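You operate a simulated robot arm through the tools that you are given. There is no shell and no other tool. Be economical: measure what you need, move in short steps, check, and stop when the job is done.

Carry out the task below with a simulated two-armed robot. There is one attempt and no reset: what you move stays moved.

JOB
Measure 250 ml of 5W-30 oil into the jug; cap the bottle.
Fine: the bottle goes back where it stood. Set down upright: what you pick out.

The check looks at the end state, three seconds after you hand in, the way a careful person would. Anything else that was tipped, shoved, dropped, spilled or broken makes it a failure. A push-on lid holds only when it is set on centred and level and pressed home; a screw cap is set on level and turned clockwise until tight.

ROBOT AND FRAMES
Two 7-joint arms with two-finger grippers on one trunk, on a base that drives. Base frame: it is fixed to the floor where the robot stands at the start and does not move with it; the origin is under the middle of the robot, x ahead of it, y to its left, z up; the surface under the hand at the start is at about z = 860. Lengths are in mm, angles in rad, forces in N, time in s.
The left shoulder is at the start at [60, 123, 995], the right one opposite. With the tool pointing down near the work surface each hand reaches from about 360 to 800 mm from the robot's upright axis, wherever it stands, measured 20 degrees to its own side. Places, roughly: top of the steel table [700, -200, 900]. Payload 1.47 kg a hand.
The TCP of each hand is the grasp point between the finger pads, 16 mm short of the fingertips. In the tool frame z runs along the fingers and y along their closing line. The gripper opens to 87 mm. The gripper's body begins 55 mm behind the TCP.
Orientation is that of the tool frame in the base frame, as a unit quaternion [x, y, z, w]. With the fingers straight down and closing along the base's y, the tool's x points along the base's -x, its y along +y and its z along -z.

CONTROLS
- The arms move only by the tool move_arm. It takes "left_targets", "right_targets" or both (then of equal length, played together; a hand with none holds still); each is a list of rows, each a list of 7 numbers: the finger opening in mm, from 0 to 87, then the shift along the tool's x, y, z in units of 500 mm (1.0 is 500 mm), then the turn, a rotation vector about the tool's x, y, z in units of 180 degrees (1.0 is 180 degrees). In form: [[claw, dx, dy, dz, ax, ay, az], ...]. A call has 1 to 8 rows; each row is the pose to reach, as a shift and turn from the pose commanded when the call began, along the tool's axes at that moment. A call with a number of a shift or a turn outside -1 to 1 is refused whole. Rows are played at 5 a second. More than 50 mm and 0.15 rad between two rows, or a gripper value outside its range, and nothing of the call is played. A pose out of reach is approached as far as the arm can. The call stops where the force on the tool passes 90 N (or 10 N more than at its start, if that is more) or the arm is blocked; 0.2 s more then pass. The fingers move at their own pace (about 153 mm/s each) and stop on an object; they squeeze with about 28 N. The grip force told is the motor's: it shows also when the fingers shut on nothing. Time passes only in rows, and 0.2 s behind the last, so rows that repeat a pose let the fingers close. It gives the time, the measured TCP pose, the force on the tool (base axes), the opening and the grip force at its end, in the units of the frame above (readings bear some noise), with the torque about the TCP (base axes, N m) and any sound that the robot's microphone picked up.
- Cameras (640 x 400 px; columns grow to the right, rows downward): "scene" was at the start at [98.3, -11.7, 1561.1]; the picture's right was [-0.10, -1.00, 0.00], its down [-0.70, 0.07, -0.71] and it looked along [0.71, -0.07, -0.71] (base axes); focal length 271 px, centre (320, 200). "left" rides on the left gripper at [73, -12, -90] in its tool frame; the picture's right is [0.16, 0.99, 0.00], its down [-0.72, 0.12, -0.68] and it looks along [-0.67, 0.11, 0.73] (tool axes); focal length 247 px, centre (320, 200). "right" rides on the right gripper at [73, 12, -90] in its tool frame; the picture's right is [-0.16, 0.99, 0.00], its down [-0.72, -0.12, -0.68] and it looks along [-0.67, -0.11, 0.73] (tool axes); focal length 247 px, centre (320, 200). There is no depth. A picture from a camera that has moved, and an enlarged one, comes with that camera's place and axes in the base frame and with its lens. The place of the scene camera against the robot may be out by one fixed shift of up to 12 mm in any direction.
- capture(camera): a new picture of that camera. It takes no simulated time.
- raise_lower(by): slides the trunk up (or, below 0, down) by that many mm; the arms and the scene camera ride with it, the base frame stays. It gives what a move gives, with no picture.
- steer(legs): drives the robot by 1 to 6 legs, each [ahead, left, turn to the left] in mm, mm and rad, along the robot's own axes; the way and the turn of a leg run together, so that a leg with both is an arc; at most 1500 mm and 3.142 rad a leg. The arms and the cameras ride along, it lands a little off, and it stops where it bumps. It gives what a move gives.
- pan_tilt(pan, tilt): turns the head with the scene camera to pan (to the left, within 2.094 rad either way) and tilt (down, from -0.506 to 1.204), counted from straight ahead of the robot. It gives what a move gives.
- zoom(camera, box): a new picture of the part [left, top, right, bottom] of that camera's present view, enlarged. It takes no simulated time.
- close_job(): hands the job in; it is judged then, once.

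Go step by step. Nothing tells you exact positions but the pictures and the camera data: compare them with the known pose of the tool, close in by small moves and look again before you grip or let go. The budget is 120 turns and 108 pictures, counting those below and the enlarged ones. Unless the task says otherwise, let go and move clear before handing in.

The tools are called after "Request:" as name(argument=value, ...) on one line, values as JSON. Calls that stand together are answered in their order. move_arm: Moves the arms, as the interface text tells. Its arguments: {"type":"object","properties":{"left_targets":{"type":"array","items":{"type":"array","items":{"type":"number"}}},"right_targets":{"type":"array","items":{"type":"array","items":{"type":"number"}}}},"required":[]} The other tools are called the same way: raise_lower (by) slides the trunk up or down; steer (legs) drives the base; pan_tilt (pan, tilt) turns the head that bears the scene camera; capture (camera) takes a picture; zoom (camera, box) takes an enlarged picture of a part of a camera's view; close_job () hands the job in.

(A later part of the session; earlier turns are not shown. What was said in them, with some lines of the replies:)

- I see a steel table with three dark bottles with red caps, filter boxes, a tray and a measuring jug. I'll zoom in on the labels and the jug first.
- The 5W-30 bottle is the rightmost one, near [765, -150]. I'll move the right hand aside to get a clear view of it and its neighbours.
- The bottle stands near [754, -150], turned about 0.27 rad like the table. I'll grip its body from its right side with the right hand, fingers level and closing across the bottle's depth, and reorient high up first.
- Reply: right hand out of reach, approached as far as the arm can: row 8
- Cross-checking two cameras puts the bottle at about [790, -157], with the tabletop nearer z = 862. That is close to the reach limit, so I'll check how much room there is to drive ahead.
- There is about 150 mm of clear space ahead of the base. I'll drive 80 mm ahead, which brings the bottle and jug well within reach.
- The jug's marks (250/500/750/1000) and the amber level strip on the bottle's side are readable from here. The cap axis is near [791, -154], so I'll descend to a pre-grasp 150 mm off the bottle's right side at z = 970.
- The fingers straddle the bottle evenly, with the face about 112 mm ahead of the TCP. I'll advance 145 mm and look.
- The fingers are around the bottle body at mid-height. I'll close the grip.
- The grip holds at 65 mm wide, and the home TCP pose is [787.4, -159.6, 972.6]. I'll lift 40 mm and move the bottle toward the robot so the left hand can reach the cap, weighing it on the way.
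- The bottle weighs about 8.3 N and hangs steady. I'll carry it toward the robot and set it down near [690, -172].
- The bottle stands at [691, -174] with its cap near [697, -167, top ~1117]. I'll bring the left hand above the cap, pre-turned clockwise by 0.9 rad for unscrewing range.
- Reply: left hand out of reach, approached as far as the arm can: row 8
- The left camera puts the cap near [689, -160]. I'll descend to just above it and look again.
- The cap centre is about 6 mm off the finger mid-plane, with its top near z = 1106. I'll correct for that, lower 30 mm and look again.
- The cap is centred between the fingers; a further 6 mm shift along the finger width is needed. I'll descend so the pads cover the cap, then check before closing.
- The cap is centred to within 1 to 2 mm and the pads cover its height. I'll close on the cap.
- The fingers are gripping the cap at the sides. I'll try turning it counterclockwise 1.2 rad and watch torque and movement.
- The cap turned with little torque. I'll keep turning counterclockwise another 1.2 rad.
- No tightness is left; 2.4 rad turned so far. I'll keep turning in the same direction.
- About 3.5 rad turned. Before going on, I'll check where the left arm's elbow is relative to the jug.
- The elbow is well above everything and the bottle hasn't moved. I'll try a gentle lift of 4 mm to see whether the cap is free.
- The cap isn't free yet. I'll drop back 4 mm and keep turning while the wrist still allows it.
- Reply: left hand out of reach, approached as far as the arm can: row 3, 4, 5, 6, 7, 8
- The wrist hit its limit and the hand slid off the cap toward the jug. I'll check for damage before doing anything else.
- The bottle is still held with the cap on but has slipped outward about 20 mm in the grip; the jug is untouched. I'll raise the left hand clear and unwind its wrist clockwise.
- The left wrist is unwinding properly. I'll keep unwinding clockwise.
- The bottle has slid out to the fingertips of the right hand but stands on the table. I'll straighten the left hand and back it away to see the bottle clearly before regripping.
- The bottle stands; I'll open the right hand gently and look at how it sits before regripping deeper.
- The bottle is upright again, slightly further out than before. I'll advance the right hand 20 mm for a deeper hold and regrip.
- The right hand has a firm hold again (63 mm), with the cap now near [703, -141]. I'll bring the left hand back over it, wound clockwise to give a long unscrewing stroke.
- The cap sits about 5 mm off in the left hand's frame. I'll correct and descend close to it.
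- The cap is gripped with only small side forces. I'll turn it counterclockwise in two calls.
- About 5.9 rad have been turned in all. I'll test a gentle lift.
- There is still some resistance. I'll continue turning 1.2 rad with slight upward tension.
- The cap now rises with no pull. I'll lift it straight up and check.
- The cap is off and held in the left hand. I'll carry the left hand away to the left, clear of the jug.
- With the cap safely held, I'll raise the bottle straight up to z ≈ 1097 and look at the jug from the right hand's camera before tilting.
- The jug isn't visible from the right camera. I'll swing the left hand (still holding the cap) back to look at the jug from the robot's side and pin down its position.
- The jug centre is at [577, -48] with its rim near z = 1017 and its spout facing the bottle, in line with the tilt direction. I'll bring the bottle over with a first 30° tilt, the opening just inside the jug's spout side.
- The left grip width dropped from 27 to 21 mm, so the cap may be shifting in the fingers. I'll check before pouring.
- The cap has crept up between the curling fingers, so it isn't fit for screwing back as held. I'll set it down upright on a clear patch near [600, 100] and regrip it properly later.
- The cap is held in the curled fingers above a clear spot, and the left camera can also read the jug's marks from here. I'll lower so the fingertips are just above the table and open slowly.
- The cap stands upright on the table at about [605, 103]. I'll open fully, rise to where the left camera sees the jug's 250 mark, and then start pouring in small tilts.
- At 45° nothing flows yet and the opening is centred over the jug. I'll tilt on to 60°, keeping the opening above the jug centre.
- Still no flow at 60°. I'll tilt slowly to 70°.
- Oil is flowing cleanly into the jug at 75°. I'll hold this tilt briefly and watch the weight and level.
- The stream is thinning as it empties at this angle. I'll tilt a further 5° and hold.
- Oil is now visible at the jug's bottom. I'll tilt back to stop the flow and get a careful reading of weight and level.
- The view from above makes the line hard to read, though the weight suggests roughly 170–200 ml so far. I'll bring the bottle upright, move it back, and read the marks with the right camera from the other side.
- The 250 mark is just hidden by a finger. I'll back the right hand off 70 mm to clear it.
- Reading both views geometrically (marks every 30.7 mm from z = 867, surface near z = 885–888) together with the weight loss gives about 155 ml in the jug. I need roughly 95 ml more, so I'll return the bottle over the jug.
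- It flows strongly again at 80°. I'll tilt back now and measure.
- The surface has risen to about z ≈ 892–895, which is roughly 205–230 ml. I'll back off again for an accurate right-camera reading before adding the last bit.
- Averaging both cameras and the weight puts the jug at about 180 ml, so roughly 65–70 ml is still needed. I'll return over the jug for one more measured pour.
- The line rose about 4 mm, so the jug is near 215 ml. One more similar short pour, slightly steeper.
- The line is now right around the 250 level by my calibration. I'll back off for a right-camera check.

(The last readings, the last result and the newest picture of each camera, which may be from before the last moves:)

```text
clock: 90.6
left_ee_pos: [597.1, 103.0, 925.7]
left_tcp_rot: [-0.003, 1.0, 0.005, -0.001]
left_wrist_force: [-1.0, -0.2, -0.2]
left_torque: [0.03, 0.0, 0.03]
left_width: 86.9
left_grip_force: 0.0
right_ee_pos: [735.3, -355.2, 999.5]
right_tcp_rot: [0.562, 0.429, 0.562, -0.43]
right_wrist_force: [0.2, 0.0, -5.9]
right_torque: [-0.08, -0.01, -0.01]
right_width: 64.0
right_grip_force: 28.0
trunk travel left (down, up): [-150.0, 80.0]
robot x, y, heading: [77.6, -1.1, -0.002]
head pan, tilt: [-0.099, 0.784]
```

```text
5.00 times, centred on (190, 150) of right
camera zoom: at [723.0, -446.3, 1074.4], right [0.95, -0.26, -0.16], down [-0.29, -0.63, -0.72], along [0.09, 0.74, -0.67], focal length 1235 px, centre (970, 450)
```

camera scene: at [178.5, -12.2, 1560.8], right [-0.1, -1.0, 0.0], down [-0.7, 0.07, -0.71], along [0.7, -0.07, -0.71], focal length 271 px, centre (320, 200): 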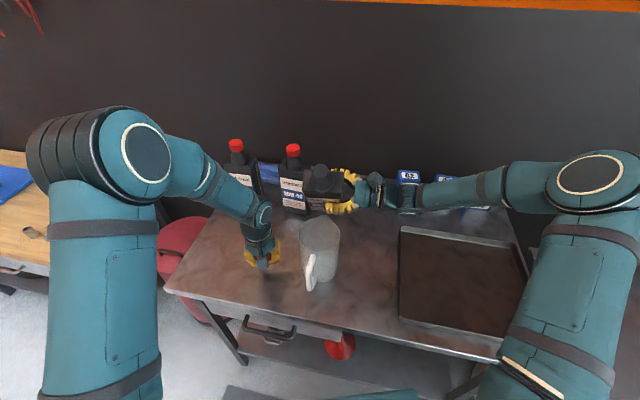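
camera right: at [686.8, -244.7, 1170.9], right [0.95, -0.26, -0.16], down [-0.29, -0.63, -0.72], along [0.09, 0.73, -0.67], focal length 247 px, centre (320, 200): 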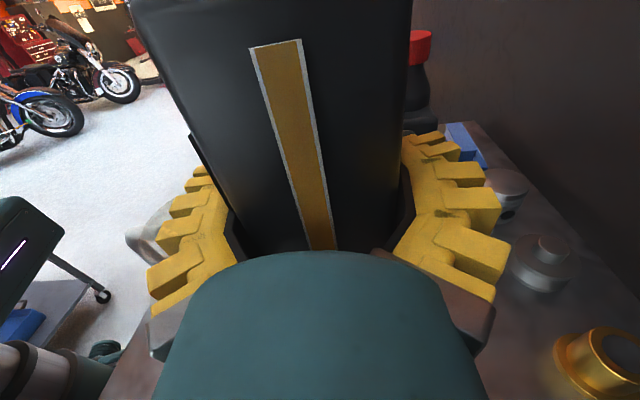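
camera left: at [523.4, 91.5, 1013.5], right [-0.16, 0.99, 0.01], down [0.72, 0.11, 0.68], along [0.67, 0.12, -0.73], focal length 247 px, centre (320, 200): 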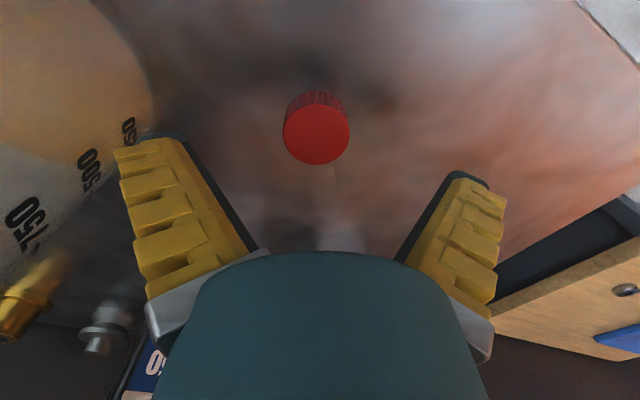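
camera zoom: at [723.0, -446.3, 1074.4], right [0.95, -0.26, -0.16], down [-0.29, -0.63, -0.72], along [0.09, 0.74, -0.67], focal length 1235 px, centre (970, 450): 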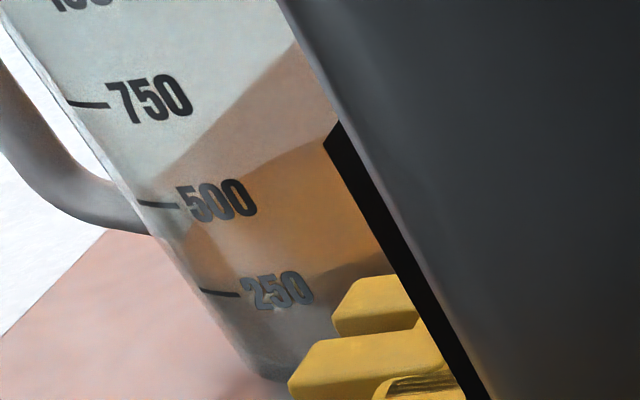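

Request:
zoom(camera="right", box=[170, 145, 215, 190])

```text
8.89 times, centred on (192, 168) of right
camera zoom: at [723.0, -446.3, 1074.4], right [0.95, -0.26, -0.16], down [-0.29, -0.63, -0.72], along [0.09, 0.74, -0.67], focal length 2195 px, centre (1453, 489)
```

zoom: 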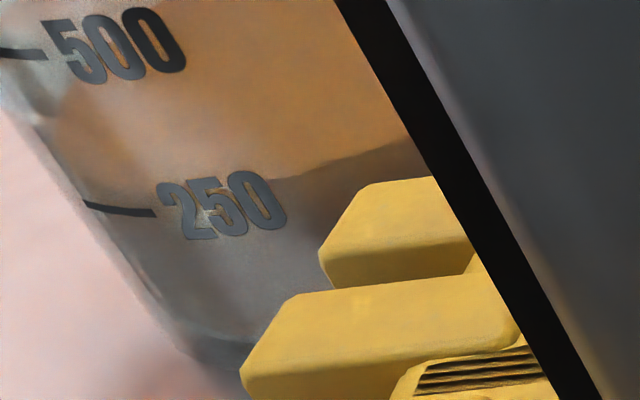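

The oil surface's near edge now coincides with the 250 tick, so pouring is done. I'll set the bottle back at the working spot near [699, -155] and at the same time raise and wind the left wrist for the screwing stroke.

Request:
move_arm(left_targets=[[87, 0, 0, -0.07, 0, 0, 0], [87, 0, 0, -0.13, 0, 0, -0.0475], [87, 0, 0, -0.13, 0, 0, -0.095], [87, 0, 0, -0.13, 0, 0, -0.1425], [87, 0, 0, -0.13, 0, 0, -0.19], [87, 0, 0, -0.13, 0, 0, -0.2375], [87, 0, 0, -0.13, 0, 0, -0.285], [87, 0, 0, -0.13, 0, 0, -0.3325]], right_targets=[[30, 0, -0.0348, 0.0736, 0, 0, 0], [30, 0, -0.0696, 0.1472, 0, 0, 0], [30, 0, -0.1044, 0.2208, 0, 0, 0], [30, 0, -0.1392, 0.2944, 0, 0, 0], [30, 0, -0.174, 0.368, 0, 0, 0], [30, -0.03, -0.174, 0.368, 0, 0, 0], [30, -0.05, -0.174, 0.368, 0, 0, 0], [30, -0.056, -0.174, 0.368, 0, 0, 0]])

Request:
move_arm(left_targets=[[87, 0, 0, 0, 0, 0, -0.0475], [87, 0, 0, 0, 0, 0, -0.095], [87, 0, 0, 0, 0, 0, -0.1425], [87, 0, 0, 0, 0, 0, -0.19], [87, 0, 0, 0, 0, 0, -0.2375], [87, 0, 0, 0, 0, 0, -0.285], [87, 0, 0, 0, 0, 0, -0.3325], [87, 0, 0, 0, 0, 0, -0.38]])

Request:
capture(camera="left")

Request:
capture(camera="scene")

```text
clock: 92.4
left_ee_pos: [597.6, 101.7, 990.3]
left_tcp_rot: [-0.502, 0.865, 0.004, 0.002]
left_wrist_force: [0.2, -0.3, 0.1]
left_torque: [0.01, -0.01, -0.01]
left_width: 87.1
left_grip_force: 0.0
right_ee_pos: [699.3, -155.9, 974.1]
right_tcp_rot: [0.561, 0.429, 0.563, -0.429]
right_wrist_force: [3.2, -3.4, 9.6]
right_torque: [0.46, -0.16, -0.16]
right_width: 65.4
right_grip_force: 27.8
trunk travel left (down, up): [-150.0, 80.0]
robot x, y, heading: [76.9, 2.1, 0.002]
head pan, tilt: [-0.099, 0.784]
```

```text
clock: 94.2
left_ee_pos: [597.0, 101.8, 991.5]
left_tcp_rot: [0.902, -0.433, -0.003, -0.004]
left_wrist_force: [0.6, 0.4, -0.8]
left_torque: [-0.01, -0.05, -0.01]
left_width: 87.0
left_grip_force: 0.0
right_ee_pos: [698.4, -155.5, 974.5]
right_tcp_rot: [0.561, 0.43, 0.562, -0.429]
right_wrist_force: [3.4, -5.3, 11.8]
right_torque: [0.46, -0.14, -0.13]
right_width: 64.7
right_grip_force: 27.9
trunk travel left (down, up): [-150.0, 80.0]
robot x, y, heading: [80.4, 1.1, -0.001]
head pan, tilt: [-0.099, 0.784]
```

```text
15 pictures are left
camera left: at [651.3, 51.8, 1079.5], right [-0.67, -0.74, -0.01], down [-0.54, 0.49, 0.69], along [-0.5, 0.46, -0.73], focal length 247 px, centre (320, 200)
```

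left: 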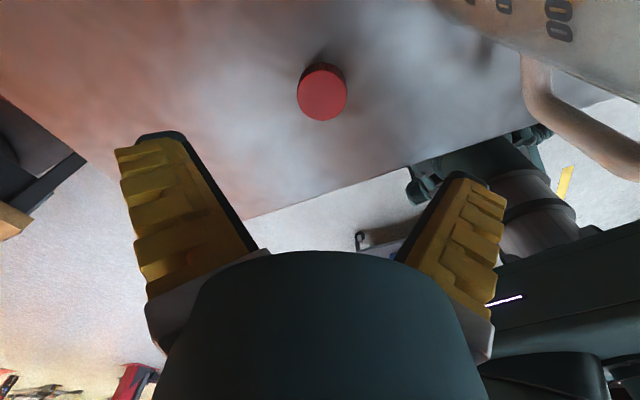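

```text
14 pictures are left
camera scene: at [176.1, -12.4, 1561.1], right [-0.1, -1.0, 0.0], down [-0.7, 0.07, -0.71], along [0.71, -0.07, -0.71], focal length 271 px, centre (320, 200)
```

scene: 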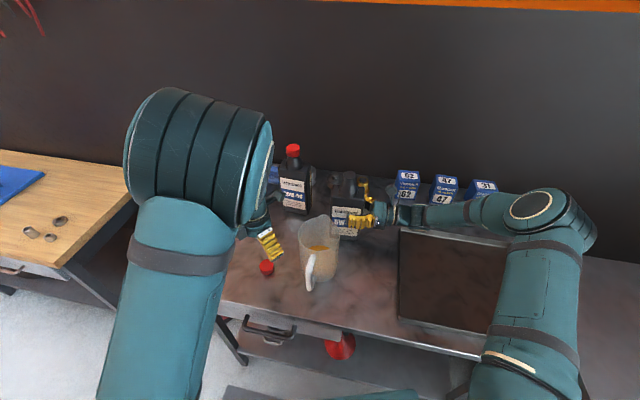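

The jug shows oil and the cap stands at [596, 100]. I'll ease the right hand up 2 mm to relieve its press on the table, and lower the left hand to grip the cap with fingertips just above the table.

Request:
move_arm(left_targets=[[87, 0.002, 0.0042, 0.07, 0, 0, 0], [87, 0.002, 0.0042, 0.15, 0, 0, 0], [87, 0.002, 0.0042, 0.2, 0, 0, 0], [87, 0.002, 0.0042, 0.222, 0, 0, 0], [60, 0.002, 0.0042, 0.222, 0, 0, 0], [40, 0.002, 0.0042, 0.222, 0, 0, 0], [24, 0.002, 0.0042, 0.222, 0, 0, 0], [24, 0.002, 0.0042, 0.222, 0, 0, 0]], right_targets=[[30, 0.002, 0, 0, 0, 0, 0], [30, 0.004, 0, 0, 0, 0, 0], [30, 0.004, 0, 0, 0, 0, 0], [30, 0.004, 0, 0, 0, 0, 0], [30, 0.004, 0, 0, 0, 0, 0], [30, 0.004, 0, 0, 0, 0, 0], [30, 0.004, 0, 0, 0, 0, 0], [30, 0.004, 0, 0, 0, 0, 0]])

Request:
capture(camera="left")

```text
clock: 96.0
left_ee_pos: [597.8, 101.8, 878.3]
left_tcp_rot: [0.901, -0.435, -0.003, -0.005]
left_wrist_force: [0.3, 0.1, -0.5]
left_torque: [0.01, -0.02, 0.03]
left_width: 30.0
left_grip_force: 28.3
right_ee_pos: [699.9, -156.6, 975.5]
right_tcp_rot: [0.562, 0.43, 0.562, -0.428]
right_wrist_force: [-0.7, 1.1, -5.6]
right_torque: [-0.08, 0.01, 0.03]
right_width: 64.4
right_grip_force: 28.0
trunk travel left (down, up): [-150.0, 80.0]
robot x, y, heading: [76.9, -0.7, 0.0]
head pan, tilt: [-0.099, 0.784]
```

```text
13 pictures are left
camera left: at [651.2, 50.9, 967.3], right [-0.67, -0.74, -0.01], down [-0.54, 0.49, 0.69], along [-0.5, 0.47, -0.73], focal length 247 px, centre (320, 200)
```

left: 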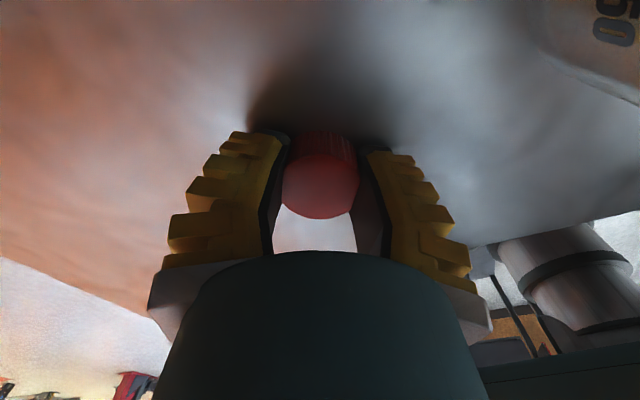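

The cap is gripped upright at the fingertips. I'll lift it and carry it over the neck.

Request:
move_arm(left_targets=[[24, 0, 0, -0.09, 0, 0, 0], [24, 0, 0, -0.18, 0, 0, 0], [24, 0, 0, -0.27, 0, 0, 0], [24, 0, 0, -0.36, 0, 0, 0], [24, 0.064, 0.018, -0.41, 0, 0, 0], [24, 0.128, 0.036, -0.46, 0, 0, 0], [24, 0.192, 0.054, -0.51, 0, 0, 0], [24, 0.256, 0.072, -0.544, 0, 0, 0]])

Request:
move_arm(left_targets=[[24, 0.085, 0.024, 0, 0, 0, 0], [24, 0.17, 0.048, 0, 0, 0, 0], [24, 0.255, 0.072, 0, 0, 0, 0]])

Request:
capture(camera="left")

```text
clock: 97.8
left_ee_pos: [649.2, -25.0, 1150.1]
left_tcp_rot: [0.901, -0.434, -0.003, -0.004]
left_wrist_force: [0.5, -0.1, -0.1]
left_torque: [-0.01, -0.02, 0.0]
left_width: 29.8
left_grip_force: 28.0
right_ee_pos: [699.4, -156.1, 975.4]
right_tcp_rot: [0.562, 0.429, 0.562, -0.429]
right_wrist_force: [-0.5, -0.5, -6.9]
right_torque: [-0.12, 0.04, 0.02]
right_width: 64.6
right_grip_force: 28.4
trunk travel left (down, up): [-150.0, 80.0]
robot x, y, heading: [79.4, -1.1, 0.002]
head pan, tilt: [-0.099, 0.784]
```

```text
clock: 98.6
left_ee_pos: [700.8, -145.9, 1149.2]
left_tcp_rot: [0.901, -0.434, -0.004, -0.004]
left_wrist_force: [-0.1, -0.3, -0.3]
left_torque: [0.03, 0.05, -0.03]
left_width: 29.5
left_grip_force: 27.7
right_ee_pos: [700.7, -156.0, 974.0]
right_tcp_rot: [0.561, 0.43, 0.561, -0.43]
right_wrist_force: [0.6, -0.4, -7.0]
right_torque: [-0.1, 0.03, 0.02]
right_width: 64.1
right_grip_force: 28.2
trunk travel left (down, up): [-150.0, 80.0]
robot x, y, heading: [74.1, 0.2, 0.0]
head pan, tilt: [-0.099, 0.784]
```

```text
12 pictures are left
camera left: at [754.3, -196.6, 1237.4], right [-0.67, -0.74, 0.0], down [-0.54, 0.49, 0.69], along [-0.51, 0.47, -0.73], focal length 247 px, centre (320, 200)
```

left: 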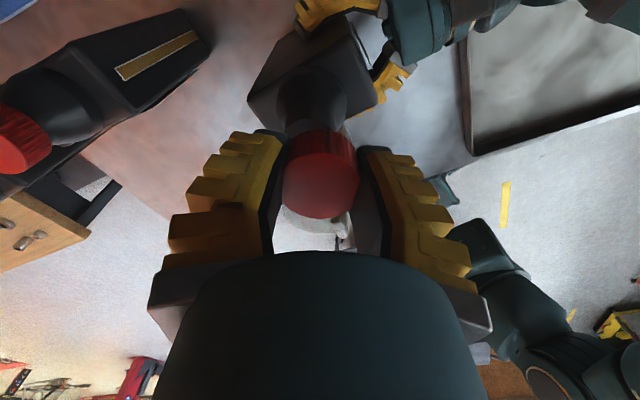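

The neck sits about 4 mm off the cap's axis in the left hand's frame. I'll correct that, lower to just above contact, then lower gently and check force.

Request:
move_arm(left_targets=[[24, -0.003, -0.0084, 0.03, 0, 0, 0], [24, -0.003, -0.0084, 0.06, 0, 0, 0], [24, -0.003, -0.0084, 0.072, 0, 0, 0], [24, -0.003, -0.0084, 0.076, 0, 0, 0]])

Request:
capture(camera="left")

```text
clock: 99.6
left_ee_pos: [702.6, -141.2, 1113.3]
left_tcp_rot: [0.901, -0.434, -0.002, -0.005]
left_wrist_force: [3.4, 4.0, 29.8]
left_torque: [0.32, 0.24, 0.05]
left_width: 39.7
left_grip_force: 28.3
right_ee_pos: [698.7, -158.4, 973.9]
right_tcp_rot: [0.562, 0.43, 0.561, -0.428]
right_wrist_force: [-0.7, -4.3, -25.0]
right_torque: [0.3, -0.66, -0.23]
right_width: 64.8
right_grip_force: 27.6
trunk travel left (down, up): [-150.0, 80.0]
robot x, y, heading: [79.2, -1.6, 0.002]
head pan, tilt: [-0.099, 0.784]
```

```text
11 pictures are left
camera left: at [756.1, -191.4, 1201.4], right [-0.67, -0.74, -0.01], down [-0.54, 0.49, 0.68], along [-0.5, 0.46, -0.73], focal length 247 px, centre (320, 200)
```

left: 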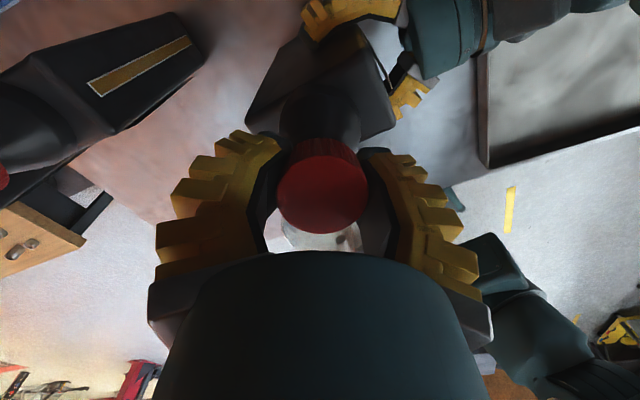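

The cap is seated on the thread start, level and centred, with about 30 N down. I'll ease slightly and begin turning clockwise.

Request:
move_arm(left_targets=[[24, 0, 0, -0.003, 0, 0, 0.0475], [24, 0, 0, -0.003, 0, 0, 0.095], [24, 0, 0, -0.002, 0, 0, 0.1425], [24, 0, 0, -0.002, 0, 0, 0.19], [24, 0, 0, -0.001, 0, 0, 0.2375], [24, 0, 0, -0.001, 0, 0, 0.285], [24, 0, 0, 0, 0, 0, 0.3325], [24, 0, 0, 0, 0, 0, 0.38]])

```text
clock: 101.4
left_ee_pos: [701.9, -143.0, 1110.9]
left_tcp_rot: [-0.5, 0.866, 0.004, 0.001]
left_wrist_force: [-3.6, 5.5, 3.7]
left_torque: [0.07, 0.04, 0.06]
left_width: 30.3
left_grip_force: 27.8
right_ee_pos: [698.3, -155.4, 975.4]
right_tcp_rot: [0.562, 0.428, 0.562, -0.429]
right_wrist_force: [3.6, -5.9, -8.7]
right_torque: [0.52, 0.51, -0.13]
right_width: 64.2
right_grip_force: 27.8
trunk travel left (down, up): [-150.0, 80.0]
robot x, y, heading: [79.3, 0.2, -0.003]
head pan, tilt: [-0.099, 0.784]
```

The cap dropped into engagement and the force fell to 4 N. I'll continue clockwise with slight downward follow.

Request:
move_arm(left_targets=[[24, 0, 0, 0.001, 0, 0, 0.0475], [24, 0, 0, 0.002, 0, 0, 0.095], [24, 0, 0, 0.003, 0, 0, 0.1425], [24, 0, 0, 0.003, 0, 0, 0.19], [24, 0, 0, 0.004, 0, 0, 0.2375], [24, 0, 0, 0.004, 0, 0, 0.285], [24, 0, 0, 0.005, 0, 0, 0.3325], [24, 0, 0, 0.005, 0, 0, 0.38]])

Request:
move_arm(left_targets=[[24, 0, 0, 0, 0, 0, 0.0475], [24, 0, 0, 0.001, 0, 0, 0.095], [24, 0, 0, 0.001, 0, 0, 0.1425], [24, 0, 0, 0.002, 0, 0, 0.19], [24, 0, 0, 0.002, 0, 0, 0.2375], [24, 0, 0, 0.003, 0, 0, 0.285], [24, 0, 0, 0.003, 0, 0, 0.3325], [24, 0, 0, 0.003, 0, 0, 0.38]])

Request:
capture(camera="left")

```text
clock: 103.2
left_ee_pos: [702.7, -141.6, 1108.1]
left_tcp_rot: [0.073, 0.997, 0.005, -0.001]
left_wrist_force: [-7.6, 4.5, 0.3]
left_torque: [0.1, 0.13, 0.04]
left_width: 29.2
left_grip_force: 27.8
right_ee_pos: [700.9, -155.8, 976.0]
right_tcp_rot: [0.563, 0.428, 0.562, -0.429]
right_wrist_force: [8.3, -5.3, -7.9]
right_torque: [0.48, 0.94, -0.19]
right_width: 64.3
right_grip_force: 28.1
trunk travel left (down, up): [-150.0, 80.0]
robot x, y, heading: [79.7, -0.1, 0.004]
head pan, tilt: [-0.099, 0.784]
```

```text
clock: 105.0
left_ee_pos: [704.5, -141.2, 1107.0]
left_tcp_rot: [0.622, 0.783, 0.004, -0.003]
left_wrist_force: [-2.2, 5.3, 0.6]
left_torque: [0.07, 0.03, 0.04]
left_width: 29.7
left_grip_force: 28.3
right_ee_pos: [698.8, -156.0, 975.0]
right_tcp_rot: [0.562, 0.429, 0.562, -0.428]
right_wrist_force: [2.1, -4.6, -6.2]
right_torque: [0.41, 0.33, -0.12]
right_width: 64.3
right_grip_force: 27.8
trunk travel left (down, up): [-150.0, 80.0]
robot x, y, heading: [79.6, 0.8, 0.0]
head pan, tilt: [-0.099, 0.784]
```

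```text
10 pictures are left
camera left: at [674.2, -73.6, 1196.8], right [0.93, 0.38, 0.0], down [0.28, -0.68, 0.67], along [0.26, -0.62, -0.74], focal length 247 px, centre (320, 200)
```

left: 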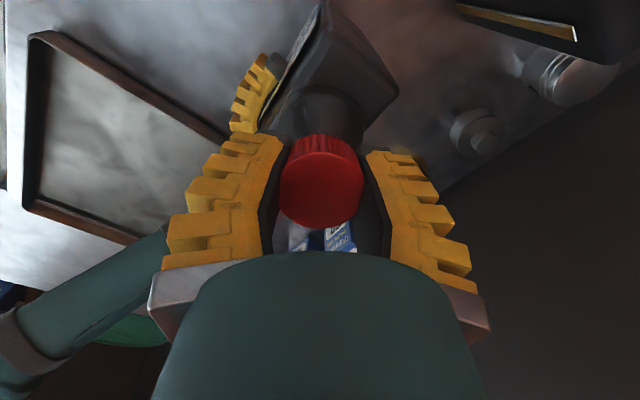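

The cap is on level after 3.6 rad of tightening. I'll release, rise a little, wind back counterclockwise, and take another tightening stroke.

Request:
move_arm(left_targets=[[50, 0, 0, 0, 0, 0, 0], [87, 0, 0, 0, 0, 0, 0], [87, 0, 0, -0.06, 0, 0, -0.0475], [87, 0, 0, -0.08, 0, 0, -0.095], [87, 0, 0, -0.08, 0, 0, -0.1425], [87, 0, 0, -0.08, 0, 0, -0.19], [87, 0, 0, -0.08, 0, 0, -0.2375], [87, 0, 0, -0.08, 0, 0, -0.285]])

Request:
move_arm(left_targets=[[87, 0, 0, 0, 0, 0, -0.0475], [87, 0, 0, 0, 0, 0, -0.095], [87, 0, 0, 0, 0, 0, -0.1425], [87, 0, 0, 0, 0, 0, -0.19], [87, 0, 0, 0, 0, 0, -0.2375], [87, 0, 0, 0, 0, 0, -0.285], [87, 0, 0, 0, 0, 0, -0.3325], [87, 0, 0, 0, 0, 0, -0.38]])

Request:
move_arm(left_targets=[[87, 0, 0, 0, 0, 0, -0.0475], [87, 0, 0, 0, 0, 0, -0.095], [87, 0, 0, 0, 0, 0, -0.1425], [87, 0, 0, 0, 0, 0, -0.19], [87, 0, 0, 0, 0, 0, -0.2375], [87, 0, 0, 0, 0, 0, -0.285], [87, 0, 0, 0, 0, 0, -0.3325], [87, 0, 0, 0, 0, 0, -0.38]])

Request:
capture(camera="left")

```text
clock: 106.8
left_ee_pos: [702.6, -142.2, 1146.5]
left_tcp_rot: [0.218, 0.976, 0.004, -0.002]
left_wrist_force: [-0.5, 0.0, -0.5]
left_torque: [0.0, 0.01, 0.01]
left_width: 87.1
left_grip_force: 0.1
right_ee_pos: [700.0, -155.6, 975.2]
right_tcp_rot: [0.562, 0.429, 0.563, -0.428]
right_wrist_force: [-0.6, 0.5, -6.0]
right_torque: [-0.09, 0.08, -0.03]
right_width: 64.0
right_grip_force: 27.7
trunk travel left (down, up): [-150.0, 80.0]
robot x, y, heading: [80.1, -0.0, 0.001]
head pan, tilt: [-0.099, 0.784]
```

```text
clock: 108.6
left_ee_pos: [702.9, -143.1, 1147.3]
left_tcp_rot: [-0.368, 0.93, 0.005, 0.001]
left_wrist_force: [0.0, 0.1, -0.6]
left_torque: [-0.01, -0.02, 0.01]
left_width: 87.2
left_grip_force: 0.1
right_ee_pos: [698.3, -155.6, 977.0]
right_tcp_rot: [0.562, 0.43, 0.562, -0.428]
right_wrist_force: [-0.2, -0.2, -6.4]
right_torque: [-0.11, 0.04, 0.01]
right_width: 64.2
right_grip_force: 27.4
trunk travel left (down, up): [-150.0, 80.0]
robot x, y, heading: [78.0, 2.1, -0.002]
head pan, tilt: [-0.099, 0.784]
```

```text
clock: 110.4
left_ee_pos: [704.1, -144.0, 1147.5]
left_tcp_rot: [0.827, -0.562, -0.003, -0.002]
left_wrist_force: [0.7, 0.8, -1.0]
left_torque: [0.0, -0.01, 0.0]
left_width: 87.0
left_grip_force: 0.1
right_ee_pos: [700.5, -156.1, 974.7]
right_tcp_rot: [0.562, 0.43, 0.562, -0.428]
right_wrist_force: [0.2, 0.4, -5.6]
right_torque: [-0.1, 0.02, 0.01]
right_width: 64.0
right_grip_force: 27.9
trunk travel left (down, up): [-150.0, 80.0]
robot x, y, heading: [81.9, 0.8, -0.002]
head pan, tilt: [-0.099, 0.784]
```

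```text
9 pictures are left
camera left: at [739.5, -206.0, 1235.0], right [-0.86, -0.51, 0.0], down [-0.37, 0.62, 0.69], along [-0.35, 0.59, -0.73], focal length 247 px, centre (320, 200)
```

left: 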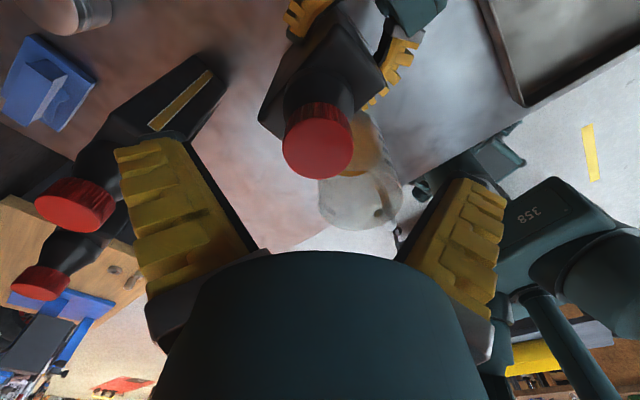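

The cap is level and centred below. I'll descend, regrip, and tighten.

Request:
move_arm(left_targets=[[87, -0.003, -0.0025, 0.05, 0, 0, 0], [87, -0.003, -0.0025, 0.1, 0, 0, 0], [60, -0.003, -0.0025, 0.1, 0, 0, 0], [40, -0.003, -0.0025, 0.1, 0, 0, 0], [20, -0.003, -0.0025, 0.1, 0, 0, 0], [20, -0.003, -0.0025, 0.1, 0, 0, 0]])

Request:
move_arm(left_targets=[[20, 0, 0, 0.001, 0, 0, 0.0475], [20, 0, 0, 0.001, 0, 0, 0.095], [20, 0, 0, 0.002, 0, 0, 0.1425], [20, 0, 0, 0.002, 0, 0, 0.19], [20, 0, 0, 0.003, 0, 0, 0.2375], [20, 0, 0, 0.003, 0, 0, 0.285], [20, 0, 0, 0.003, 0, 0, 0.3325], [20, 0, 0, 0.003, 0, 0, 0.38]])

Request:
move_arm(left_targets=[[20, 0, 0, 0.001, 0, 0, 0.0475], [20, 0, 0, 0.001, 0, 0, 0.095], [20, 0, 0, 0.002, 0, 0, 0.1425], [20, 0, 0, 0.002, 0, 0, 0.19], [20, 0, 0, 0.002, 0, 0, 0.2375], [20, 0, 0, 0.002, 0, 0, 0.285], [20, 0, 0, 0.002, 0, 0, 0.3325], [20, 0, 0, 0.002, 0, 0, 0.38]])

```text
clock: 111.8
left_ee_pos: [702.8, -138.0, 1097.8]
left_tcp_rot: [0.826, -0.564, -0.003, -0.002]
left_wrist_force: [1.9, -2.0, -0.3]
left_torque: [0.05, 0.08, 0.05]
left_width: 28.9
left_grip_force: 28.0
right_ee_pos: [699.6, -157.2, 974.9]
right_tcp_rot: [0.562, 0.43, 0.562, -0.429]
right_wrist_force: [-3.0, 1.3, -5.6]
right_torque: [-0.35, -0.35, 0.02]
right_width: 64.3
right_grip_force: 27.9
trunk travel left (down, up): [-150.0, 80.0]
robot x, y, heading: [78.6, 0.2, -0.002]
head pan, tilt: [-0.099, 0.784]
```

```text
clock: 113.6
left_ee_pos: [703.4, -139.9, 1093.5]
left_tcp_rot: [-0.366, 0.931, 0.004, 0.002]
left_wrist_force: [4.8, -1.5, 3.4]
left_torque: [-0.03, -0.03, -0.04]
left_width: 28.0
left_grip_force: 28.0
right_ee_pos: [699.8, -155.1, 976.0]
right_tcp_rot: [0.561, 0.43, 0.561, -0.43]
right_wrist_force: [-5.5, 1.1, -9.1]
right_torque: [-0.3, -0.5, 0.13]
right_width: 64.2
right_grip_force: 27.6
trunk travel left (down, up): [-150.0, 80.0]
robot x, y, heading: [80.3, 0.7, -0.002]
head pan, tilt: [-0.099, 0.784]
```

```text
clock: 115.4
left_ee_pos: [703.0, -139.8, 1094.2]
left_tcp_rot: [0.221, 0.975, 0.004, -0.003]
left_wrist_force: [0.7, -0.5, -0.2]
left_torque: [0.03, 0.03, 0.08]
left_width: 27.3
left_grip_force: 28.3
right_ee_pos: [699.9, -155.9, 975.6]
right_tcp_rot: [0.561, 0.429, 0.563, -0.428]
right_wrist_force: [-0.3, 0.8, -5.9]
right_torque: [-0.1, -0.03, -0.06]
right_width: 64.3
right_grip_force: 27.7
trunk travel left (down, up): [-150.0, 80.0]
robot x, y, heading: [78.3, 2.1, 0.004]
head pan, tilt: [-0.099, 0.784]
```

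About 6 rad tightened so far; unscrewing took about 7. I'll continue clockwise to α ≈ 1.6 and watch torque.

Request:
move_arm(left_targets=[[20, 0, 0, 0.001, 0, 0, 0.0475], [20, 0, 0, 0.001, 0, 0, 0.095], [20, 0, 0, 0.001, 0, 0, 0.1425], [20, 0, 0, 0.001, 0, 0, 0.19], [20, 0, 0, 0.002, 0, 0, 0.2375], [20, 0, 0, 0.002, 0, 0, 0.285], [20, 0, 0, 0.002, 0, 0, 0.3325], [20, 0, 0, 0.002, 0, 0, 0.38]])

Request:
capture(camera="left")

```text
clock: 117.2
left_ee_pos: [703.3, -139.1, 1092.4]
left_tcp_rot: [0.731, 0.683, 0.002, -0.005]
left_wrist_force: [-3.8, 1.8, -0.2]
left_torque: [0.01, 0.04, 0.18]
left_width: 27.8
left_grip_force: 28.0
right_ee_pos: [699.5, -155.1, 975.2]
right_tcp_rot: [0.562, 0.429, 0.562, -0.43]
right_wrist_force: [4.4, -3.0, -6.5]
right_torque: [0.24, 0.49, -0.31]
right_width: 64.6
right_grip_force: 27.9
trunk travel left (down, up): [-150.0, 80.0]
robot x, y, heading: [78.0, 2.3, 0.002]
head pan, tilt: [-0.099, 0.784]
```

```text
8 pictures are left
camera left: at [695.8, -67.0, 1182.8], right [1.0, 0.09, 0.0], down [0.07, -0.74, 0.67], along [0.06, -0.67, -0.74], focal length 247 px, centre (320, 200)
```

left: 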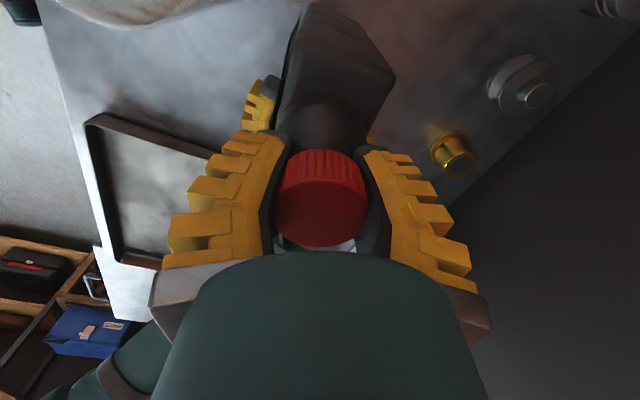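

Torque rose to 0.18 N·m, so it's near tight. I'll take one more stroke to make sure it's home.

Request:
move_arm(left_targets=[[50, 0, 0, 0, 0, 0, 0], [87, 0, 0, 0, 0, 0, 0], [87, 0, 0, -0.05, 0, 0, -0.0475], [87, 0, 0, -0.05, 0, 0, -0.095], [87, 0, 0, -0.05, 0, 0, -0.1425], [87, 0, 0, -0.05, 0, 0, -0.19], [87, 0, 0, -0.05, 0, 0, -0.2375], [87, 0, 0, -0.05, 0, 0, -0.285]])

Request:
move_arm(left_targets=[[87, 0, 0, 0, 0, 0, -0.0475], [87, 0, 0, 0, 0, 0, -0.095], [87, 0, 0, 0, 0, 0, -0.1425], [87, 0, 0, 0, 0, 0, -0.19], [87, 0, 0, 0, 0, 0, -0.2375], [87, 0, 0, 0, 0, 0, -0.285], [87, 0, 0, 0, 0, 0, -0.3325], [87, 0, 0, 0, 0, 0, -0.38]])

Request:
move_arm(left_targets=[[87, 0, 0, 0.025, 0, 0, 0], [87, 0, 0, 0.048, 0, 0, 0], [60, 0, 0, 0.048, 0, 0, 0], [40, 0, 0, 0.048, 0, 0, 0], [20, 0, 0, 0.048, 0, 0, 0], [20, 0, 0, 0.048, 0, 0, 0]])

Request:
move_arm(left_targets=[[20, 0, 0, 0, 0, 0, 0.0475], [20, 0, 0, 0, 0, 0, 0.095], [20, 0, 0, 0, 0, 0, 0.1425], [20, 0, 0, 0, 0, 0, 0.19]])

Request:
move_arm(left_targets=[[20, 0, 0, 0, 0, 0, 0.0475], [20, 0, 0, 0, 0, 0, 0.095], [20, 0, 0, 0, 0, 0, 0.1425], [20, 0, 0, 0, 0, 0, 0.19]])

```text
clock: 119.0
left_ee_pos: [703.3, -140.5, 1118.1]
left_tcp_rot: [0.361, 0.933, 0.004, -0.002]
left_wrist_force: [0.9, 0.2, 0.1]
left_torque: [-0.03, -0.01, -0.03]
left_width: 86.9
left_grip_force: 0.1
right_ee_pos: [699.3, -156.0, 975.3]
right_tcp_rot: [0.562, 0.429, 0.563, -0.428]
right_wrist_force: [-0.2, -0.7, -5.6]
right_torque: [-0.11, -0.01, 0.02]
right_width: 64.3
right_grip_force: 28.6
trunk travel left (down, up): [-150.0, 80.0]
robot x, y, heading: [75.0, 0.2, -0.001]
head pan, tilt: [-0.099, 0.784]
```

```text
clock: 120.8
left_ee_pos: [704.3, -140.3, 1119.2]
left_tcp_rot: [-0.226, 0.974, 0.004, 0.001]
left_wrist_force: [-0.4, -0.1, -0.3]
left_torque: [0.02, 0.01, 0.0]
left_width: 87.2
left_grip_force: 0.1
right_ee_pos: [699.7, -156.1, 975.4]
right_tcp_rot: [0.562, 0.429, 0.563, -0.428]
right_wrist_force: [0.5, 0.4, -6.4]
right_torque: [-0.14, 0.05, 0.03]
right_width: 64.3
right_grip_force: 28.0
trunk travel left (down, up): [-150.0, 80.0]
robot x, y, heading: [77.9, 0.6, -0.003]
head pan, tilt: [-0.099, 0.784]
```

```text
clock: 122.2
left_ee_pos: [703.3, -140.5, 1094.6]
left_tcp_rot: [-0.224, 0.975, 0.004, 0.0]
left_wrist_force: [-1.4, -0.2, -0.3]
left_torque: [0.02, 0.01, -0.01]
left_width: 31.0
left_grip_force: 27.5
right_ee_pos: [699.9, -155.3, 976.1]
right_tcp_rot: [0.562, 0.43, 0.562, -0.429]
right_wrist_force: [1.0, 0.0, -6.3]
right_torque: [-0.17, 0.12, -0.05]
right_width: 64.5
right_grip_force: 28.1
trunk travel left (down, up): [-150.0, 80.0]
robot x, y, heading: [79.4, -0.2, -0.001]
head pan, tilt: [-0.099, 0.784]
```

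```text
clock: 123.2
left_ee_pos: [703.6, -140.6, 1094.1]
left_tcp_rot: [0.074, 0.997, 0.004, -0.002]
left_wrist_force: [-7.4, 1.5, -1.5]
left_torque: [0.12, -0.11, 0.03]
left_width: 30.9
left_grip_force: 27.9
right_ee_pos: [699.3, -155.8, 976.1]
right_tcp_rot: [0.562, 0.429, 0.562, -0.429]
right_wrist_force: [6.4, -1.7, -3.6]
right_torque: [-0.05, 1.02, -0.1]
right_width: 64.3
right_grip_force: 28.0
trunk travel left (down, up): [-150.0, 80.0]
robot x, y, heading: [79.2, 5.2, 0.003]
head pan, tilt: [-0.099, 0.784]
```

```text
clock: 124.2
left_ee_pos: [704.1, -139.4, 1093.9]
left_tcp_rot: [0.363, 0.932, 0.004, -0.003]
left_wrist_force: [-7.3, 5.4, -4.0]
left_torque: [0.05, -0.06, 0.07]
left_width: 29.7
left_grip_force: 27.7
right_ee_pos: [700.5, -156.7, 975.7]
right_tcp_rot: [0.562, 0.429, 0.563, -0.428]
right_wrist_force: [6.5, -5.2, -1.5]
right_torque: [0.54, 0.91, -0.21]
right_width: 64.5
right_grip_force: 28.4
trunk travel left (down, up): [-150.0, 80.0]
robot x, y, heading: [79.5, 2.0, -0.005]
head pan, tilt: [-0.099, 0.784]
```

The cap is still drawing down, so I'll keep tightening.

Request:
move_arm(left_targets=[[20, 0, 0, 0.002, 0, 0, 0.0475], [20, 0, 0, 0.003, 0, 0, 0.095], [20, 0, 0, 0.003, 0, 0, 0.1425], [20, 0, 0, 0.004, 0, 0, 0.19], [20, 0, 0, 0.004, 0, 0, 0.2375], [20, 0, 0, 0.004, 0, 0, 0.285]])

Request:
capture(camera="left")

```text
clock: 125.6
left_ee_pos: [702.7, -140.6, 1093.2]
left_tcp_rot: [0.73, 0.683, 0.002, -0.002]
left_wrist_force: [16.8, 0.1, 2.4]
left_torque: [0.15, -0.25, 0.84]
left_width: 29.8
left_grip_force: 27.6
right_ee_pos: [699.0, -154.7, 976.6]
right_tcp_rot: [0.561, 0.43, 0.561, -0.43]
right_wrist_force: [-17.0, -0.1, -7.3]
right_torque: [-0.19, -1.45, -0.62]
right_width: 64.1
right_grip_force: 27.5
trunk travel left (down, up): [-150.0, 80.0]
robot x, y, heading: [77.2, 0.1, -0.001]
head pan, tilt: [-0.099, 0.784]
```

```text
7 pictures are left
camera left: at [695.5, -66.9, 1182.5], right [1.0, 0.09, 0.0], down [0.07, -0.73, 0.68], along [0.06, -0.67, -0.74], focal length 247 px, centre (320, 200)
```

left: 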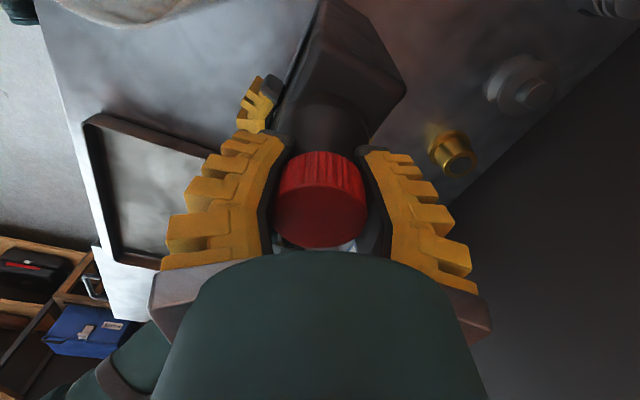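

Torque jumped to 0.84 N·m, so the cap is tight. I'll release and move the left hand up and away.

Request:
move_arm(left_targets=[[50, 0, 0, 0, 0, 0, 0], [87, 0, 0, 0, 0, 0, 0], [87, 0, 0, -0.08, 0, 0, 0], [87, 0, 0, -0.16, 0, 0, 0], [87, 0.08, -0.03, -0.2, 0, 0, -0.03], [87, 0.16, -0.06, -0.2, 0, 0, -0.07], [87, 0.24, -0.09, -0.2, 0, 0, -0.11], [87, 0.32, -0.12, -0.2, 0, 0, -0.15]])

Request:
move_arm(left_targets=[[87, 0.07, -0.05, 0, 0, 0, -0.04], [87, 0.14, -0.1, 0, 0, 0, -0.08], [87, 0.21, -0.15, 0, 0, 0, -0.12]])

Request:
zoom(camera="scene", box=[270, 130, 430, 230])

Request:
capture(camera="right")

```text
clock: 127.4
left_ee_pos: [652.2, 24.1, 1192.8]
left_tcp_rot: [0.549, 0.836, 0.003, -0.003]
left_wrist_force: [0.0, -0.3, 0.3]
left_torque: [-0.03, -0.04, 0.02]
left_width: 87.0
left_grip_force: 0.0
right_ee_pos: [699.3, -154.3, 976.4]
right_tcp_rot: [0.561, 0.431, 0.561, -0.429]
right_wrist_force: [0.5, -0.3, -6.5]
right_torque: [-0.08, 0.03, -0.01]
right_width: 64.1
right_grip_force: 27.8
trunk travel left (down, up): [-150.0, 80.0]
robot x, y, heading: [79.1, -0.5, -0.0]
head pan, tilt: [-0.099, 0.784]
```

```text
clock: 128.2
left_ee_pos: [542.2, 90.1, 1195.1]
left_tcp_rot: [0.383, 0.924, 0.004, -0.001]
left_wrist_force: [-0.2, -0.2, -0.3]
left_torque: [0.01, -0.02, -0.01]
left_width: 87.2
left_grip_force: 0.0
right_ee_pos: [698.7, -155.1, 975.7]
right_tcp_rot: [0.561, 0.431, 0.562, -0.429]
right_wrist_force: [-0.5, 0.4, -5.2]
right_torque: [-0.13, 0.04, -0.01]
right_width: 63.9
right_grip_force: 28.0
trunk travel left (down, up): [-150.0, 80.0]
robot x, y, heading: [79.8, 2.0, 0.002]
head pan, tilt: [-0.099, 0.784]
```

```text
4.00 times, centred on (350, 180) of scene
camera zoom: at [175.6, -10.7, 1561.1], right [-0.1, -1.0, 0.0], down [-0.7, 0.07, -0.71], along [0.71, -0.07, -0.71], focal length 1084 px, centre (200, 280)
```

zoom: 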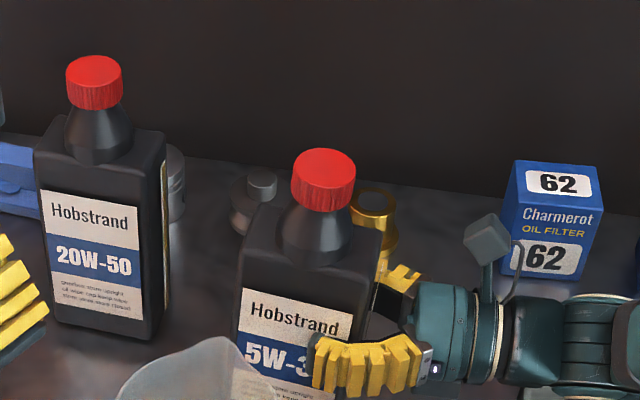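

```text
5 pictures are left
camera right: at [686.6, -244.4, 1050.7], right [0.95, -0.26, -0.16], down [-0.29, -0.63, -0.72], along [0.09, 0.73, -0.67], focal length 247 px, centre (320, 200)
```

right: 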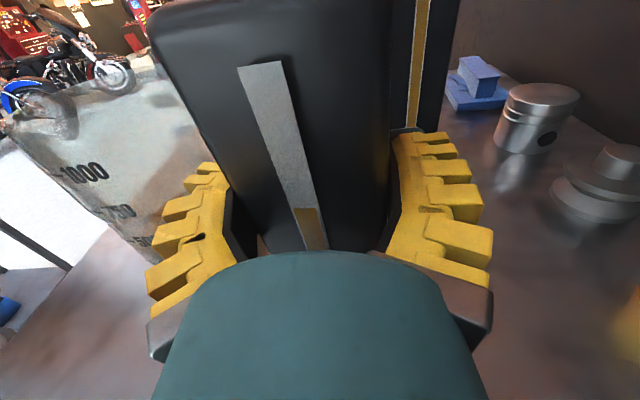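

The cap is on tight and level, but tightening yawed the bottle about 0.25 rad in the grip. I'll set it flat here, open, and regrip so the pads square it up before carrying it home.

Request:
move_arm(right_targets=[[30, -0.004, 0, 0, 0, 0, 0], [30, -0.006, 0, 0, 0, 0, 0], [70, -0.006, 0, 0, 0, 0, 0], [87, -0.006, 0, 0, 0, 0, 0], [87, -0.006, 0, 0.006, 0, 0, 0], [70, -0.006, 0, 0.006, 0, 0, 0], [50, -0.006, 0, 0.006, 0, 0, 0], [30, -0.006, 0, 0.006, 0, 0, 0]])

Request:
move_arm(right_targets=[[30, 0, 0, 0, 0, 0, 0], [30, 0, 0, 0, 0, 0, 0]])

Request:
zoom(camera="scene", box=[270, 130, 430, 230])

```text
clock: 130.0
left_ee_pos: [543.5, 89.6, 1194.0]
left_tcp_rot: [0.383, 0.924, 0.004, -0.002]
left_wrist_force: [0.0, -0.4, -0.2]
left_torque: [-0.01, 0.01, 0.02]
left_width: 86.9
left_grip_force: 0.0
right_ee_pos: [699.5, -153.5, 972.3]
right_tcp_rot: [0.562, 0.429, 0.562, -0.429]
right_wrist_force: [2.1, 0.8, 0.5]
right_torque: [0.1, -0.01, -0.03]
right_width: 63.7
right_grip_force: 28.4
trunk travel left (down, up): [-150.0, 80.0]
robot x, y, heading: [77.4, -2.1, -0.003]
head pan, tilt: [-0.099, 0.784]
```

```text
clock: 130.6
left_ee_pos: [543.3, 90.7, 1193.9]
left_tcp_rot: [0.385, 0.923, 0.004, -0.003]
left_wrist_force: [-0.8, -0.1, 0.4]
left_torque: [0.0, 0.03, -0.01]
left_width: 87.1
left_grip_force: 0.1
right_ee_pos: [698.7, -153.3, 972.9]
right_tcp_rot: [0.563, 0.428, 0.563, -0.428]
right_wrist_force: [1.8, 1.1, 1.2]
right_torque: [0.06, -0.05, -0.06]
right_width: 63.8
right_grip_force: 28.1
trunk travel left (down, up): [-150.0, 80.0]
robot x, y, heading: [75.0, 0.1, -0.002]
head pan, tilt: [-0.099, 0.784]
```

```text
4.00 times, centred on (350, 180) of scene
camera zoom: at [176.9, -11.6, 1561.0], right [-0.1, -1.0, 0.0], down [-0.7, 0.07, -0.71], along [0.7, -0.07, -0.71], focal length 1084 px, centre (200, 280)
```

zoom: 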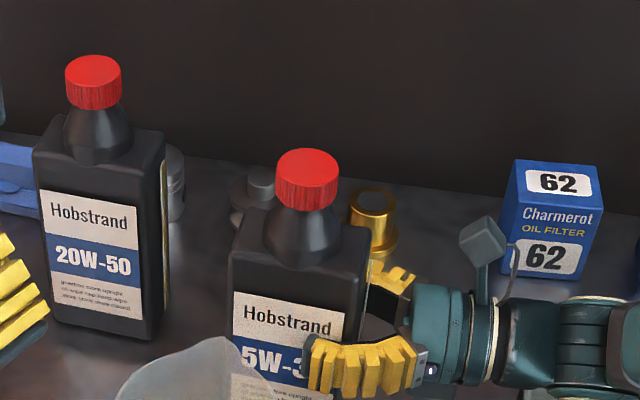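

The bottle is nearly squared up again. I'll lift it and carry it by Δ ≈ (+85, −15) mm with a small 0.08 rad correction back to where it stood.

Request:
move_arm(right_targets=[[30, 0.04, 0, 0, 0, 0, 0], [30, 0.08, 0, 0, 0, 0, 0], [30, 0.08, 0.0573, 0.0051, 0.008, 0, 0], [30, 0.08, 0.1147, 0.0103, 0.016, 0, 0], [30, 0.08, 0.172, 0.0154, 0.025, 0, 0], [30, 0.04, 0.172, 0.0154, 0.025, 0, 0], [30, 0.015, 0.172, 0.0154, 0.025, 0, 0], [30, 0.003, 0.172, 0.0154, 0.025, 0, 0]])

Request:
zoom(camera="scene", box=[290, 130, 450, 230])

```text
clock: 132.4
left_ee_pos: [544.1, 90.1, 1194.2]
left_tcp_rot: [0.384, 0.923, 0.004, -0.001]
left_wrist_force: [0.0, -0.3, 0.3]
left_torque: [0.02, -0.02, -0.03]
left_width: 87.2
left_grip_force: 0.1
right_ee_pos: [785.1, -169.2, 973.6]
right_tcp_rot: [0.544, 0.452, 0.544, -0.451]
right_wrist_force: [0.0, -1.3, -6.9]
right_torque: [-0.15, 0.05, 0.0]
right_width: 63.6
right_grip_force: 28.3
trunk travel left (down, up): [-150.0, 80.0]
robot x, y, heading: [73.6, 0.3, -0.003]
head pan, tilt: [-0.099, 0.784]
```

```text
4.00 times, centred on (370, 180) of scene
camera zoom: at [177.3, -12.0, 1561.0], right [-0.1, -1.0, 0.0], down [-0.7, 0.07, -0.71], along [0.7, -0.07, -0.71], focal length 1084 px, centre (120, 280)
```

zoom: 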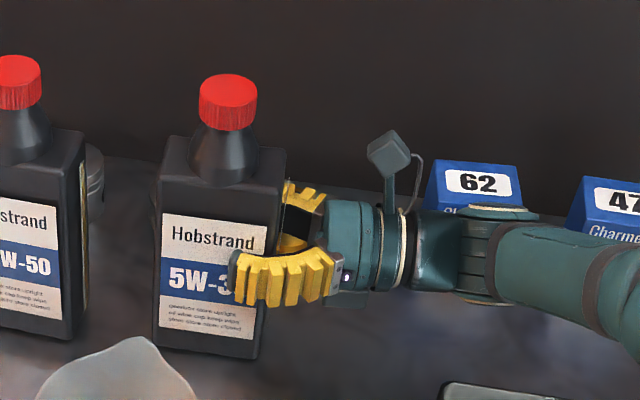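

The view matches the original placement to within 2 to 3 mm. I'll lower the last millimetre, open, and withdraw straight back.

Request:
move_arm(right_targets=[[30, -0.003, 0, 0, 0, 0, 0], [30, -0.005, 0, 0, 0, 0, 0], [66, -0.005, 0, 0, 0, 0, 0], [76, -0.005, 0, 0, 0, 0, 0], [87, -0.005, 0, 0, 0, 0, 0], [87, -0.005, 0, 0, 0, 0, 0]])

Request:
move_arm(right_targets=[[87, 0, -0.002, -0.05, 0, 0, 0], [87, 0, -0.004, -0.12, 0, 0, 0], [87, 0, -0.006, -0.2, 0, 0, 0], [87, 0.02, -0.012, -0.28, 0, 0, 0], [87, 0.08, -0.05, -0.3, 0, 0, 0], [87, 0.16, -0.1, -0.3, 0, 0, 0], [87, 0.24, -0.15, -0.3, 0, 0, 0], [87, 0.3, -0.2, -0.3, 0, 0, 0]])

Request:
capture(camera="scene")

Request:
zoom(camera="scene", box=[290, 130, 450, 230])

```text
clock: 133.8
left_ee_pos: [544.1, 88.2, 1193.8]
left_tcp_rot: [0.384, 0.923, 0.004, -0.002]
left_wrist_force: [-0.5, -0.3, 0.2]
left_torque: [0.0, 0.01, -0.02]
left_width: 87.0
left_grip_force: 0.2
right_ee_pos: [785.0, -168.3, 971.4]
right_tcp_rot: [0.544, 0.451, 0.545, -0.451]
right_wrist_force: [0.3, 0.7, 0.3]
right_torque: [0.01, 0.01, 0.0]
right_width: 87.2
right_grip_force: 0.1
trunk travel left (down, up): [-150.0, 80.0]
robot x, y, heading: [76.0, 0.6, 0.003]
head pan, tilt: [-0.099, 0.784]
```

```text
clock: 135.6
left_ee_pos: [542.1, 90.7, 1195.5]
left_tcp_rot: [0.384, 0.923, 0.004, -0.003]
left_wrist_force: [0.2, 0.4, -0.4]
left_torque: [-0.05, -0.01, 0.0]
left_width: 87.0
left_grip_force: 0.1
right_ee_pos: [655.5, -295.6, 1124.2]
right_tcp_rot: [0.544, 0.452, 0.545, -0.45]
right_wrist_force: [-0.3, 0.6, -0.1]
right_torque: [-0.05, -0.02, 0.0]
right_width: 86.9
right_grip_force: 0.1
trunk travel left (down, up): [-150.0, 80.0]
robot x, y, heading: [78.7, -2.6, 0.003]
head pan, tilt: [-0.099, 0.784]
```

```text
2 pictures are left
camera scene: at [175.5, -11.1, 1561.1], right [-0.1, -1.0, 0.0], down [-0.7, 0.07, -0.71], along [0.71, -0.07, -0.71], focal length 271 px, centre (320, 200)
```

scene: 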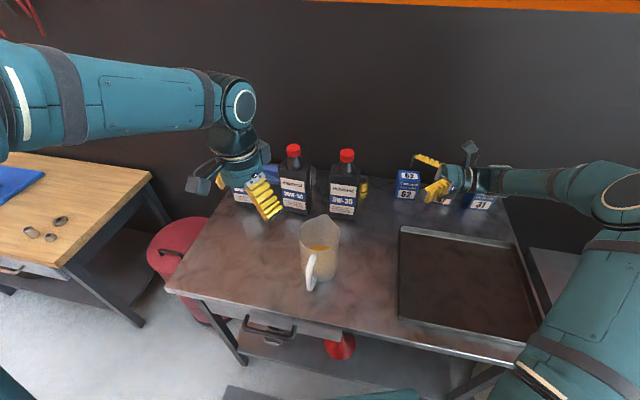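

```text
4.00 times, centred on (370, 180) of scene
camera zoom: at [175.5, -11.1, 1561.1], right [-0.1, -1.0, 0.0], down [-0.7, 0.07, -0.71], along [0.71, -0.07, -0.71], focal length 1084 px, centre (120, 280)
```

zoom: 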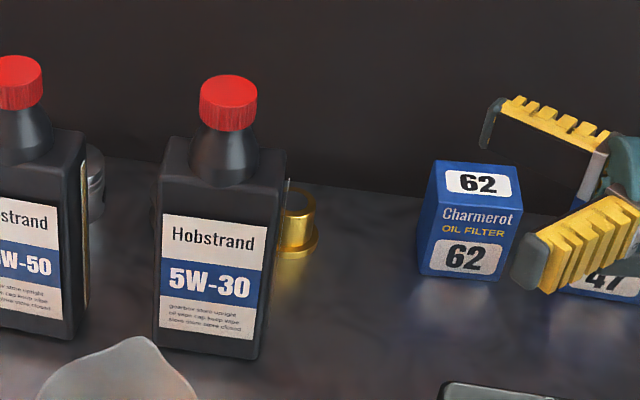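

The 5W-30 bottle is capped tight and upright where it stood. The jug's oil line reads at the 250 ml mark, by eye through the wall, and weighing the bottle suggested it may be a little over. Both hands are clear and nothing else was disturbed.

Request:
close_job()

```text
The job is handed in.
```

I poured 5W-30 into the jug up to the 250 ml mark, capped the bottle tight, and set it upright within about 3 mm of where it stood.

- **Amount:** I read the 250 ml line through the jug wall. The bottle's weight loss was noisier and suggested somewhat more, closer to 300 ml.
- **Slips on the way:** while I was loosening the cap, the left hand slid off it and the bottle tilted in the other hand's grip. I squared it up again. I also set the cap down on the table and picked it up again before refitting it.
- **Rest of the bench:** I saw no spills, and nothing else looked tipped or moved.
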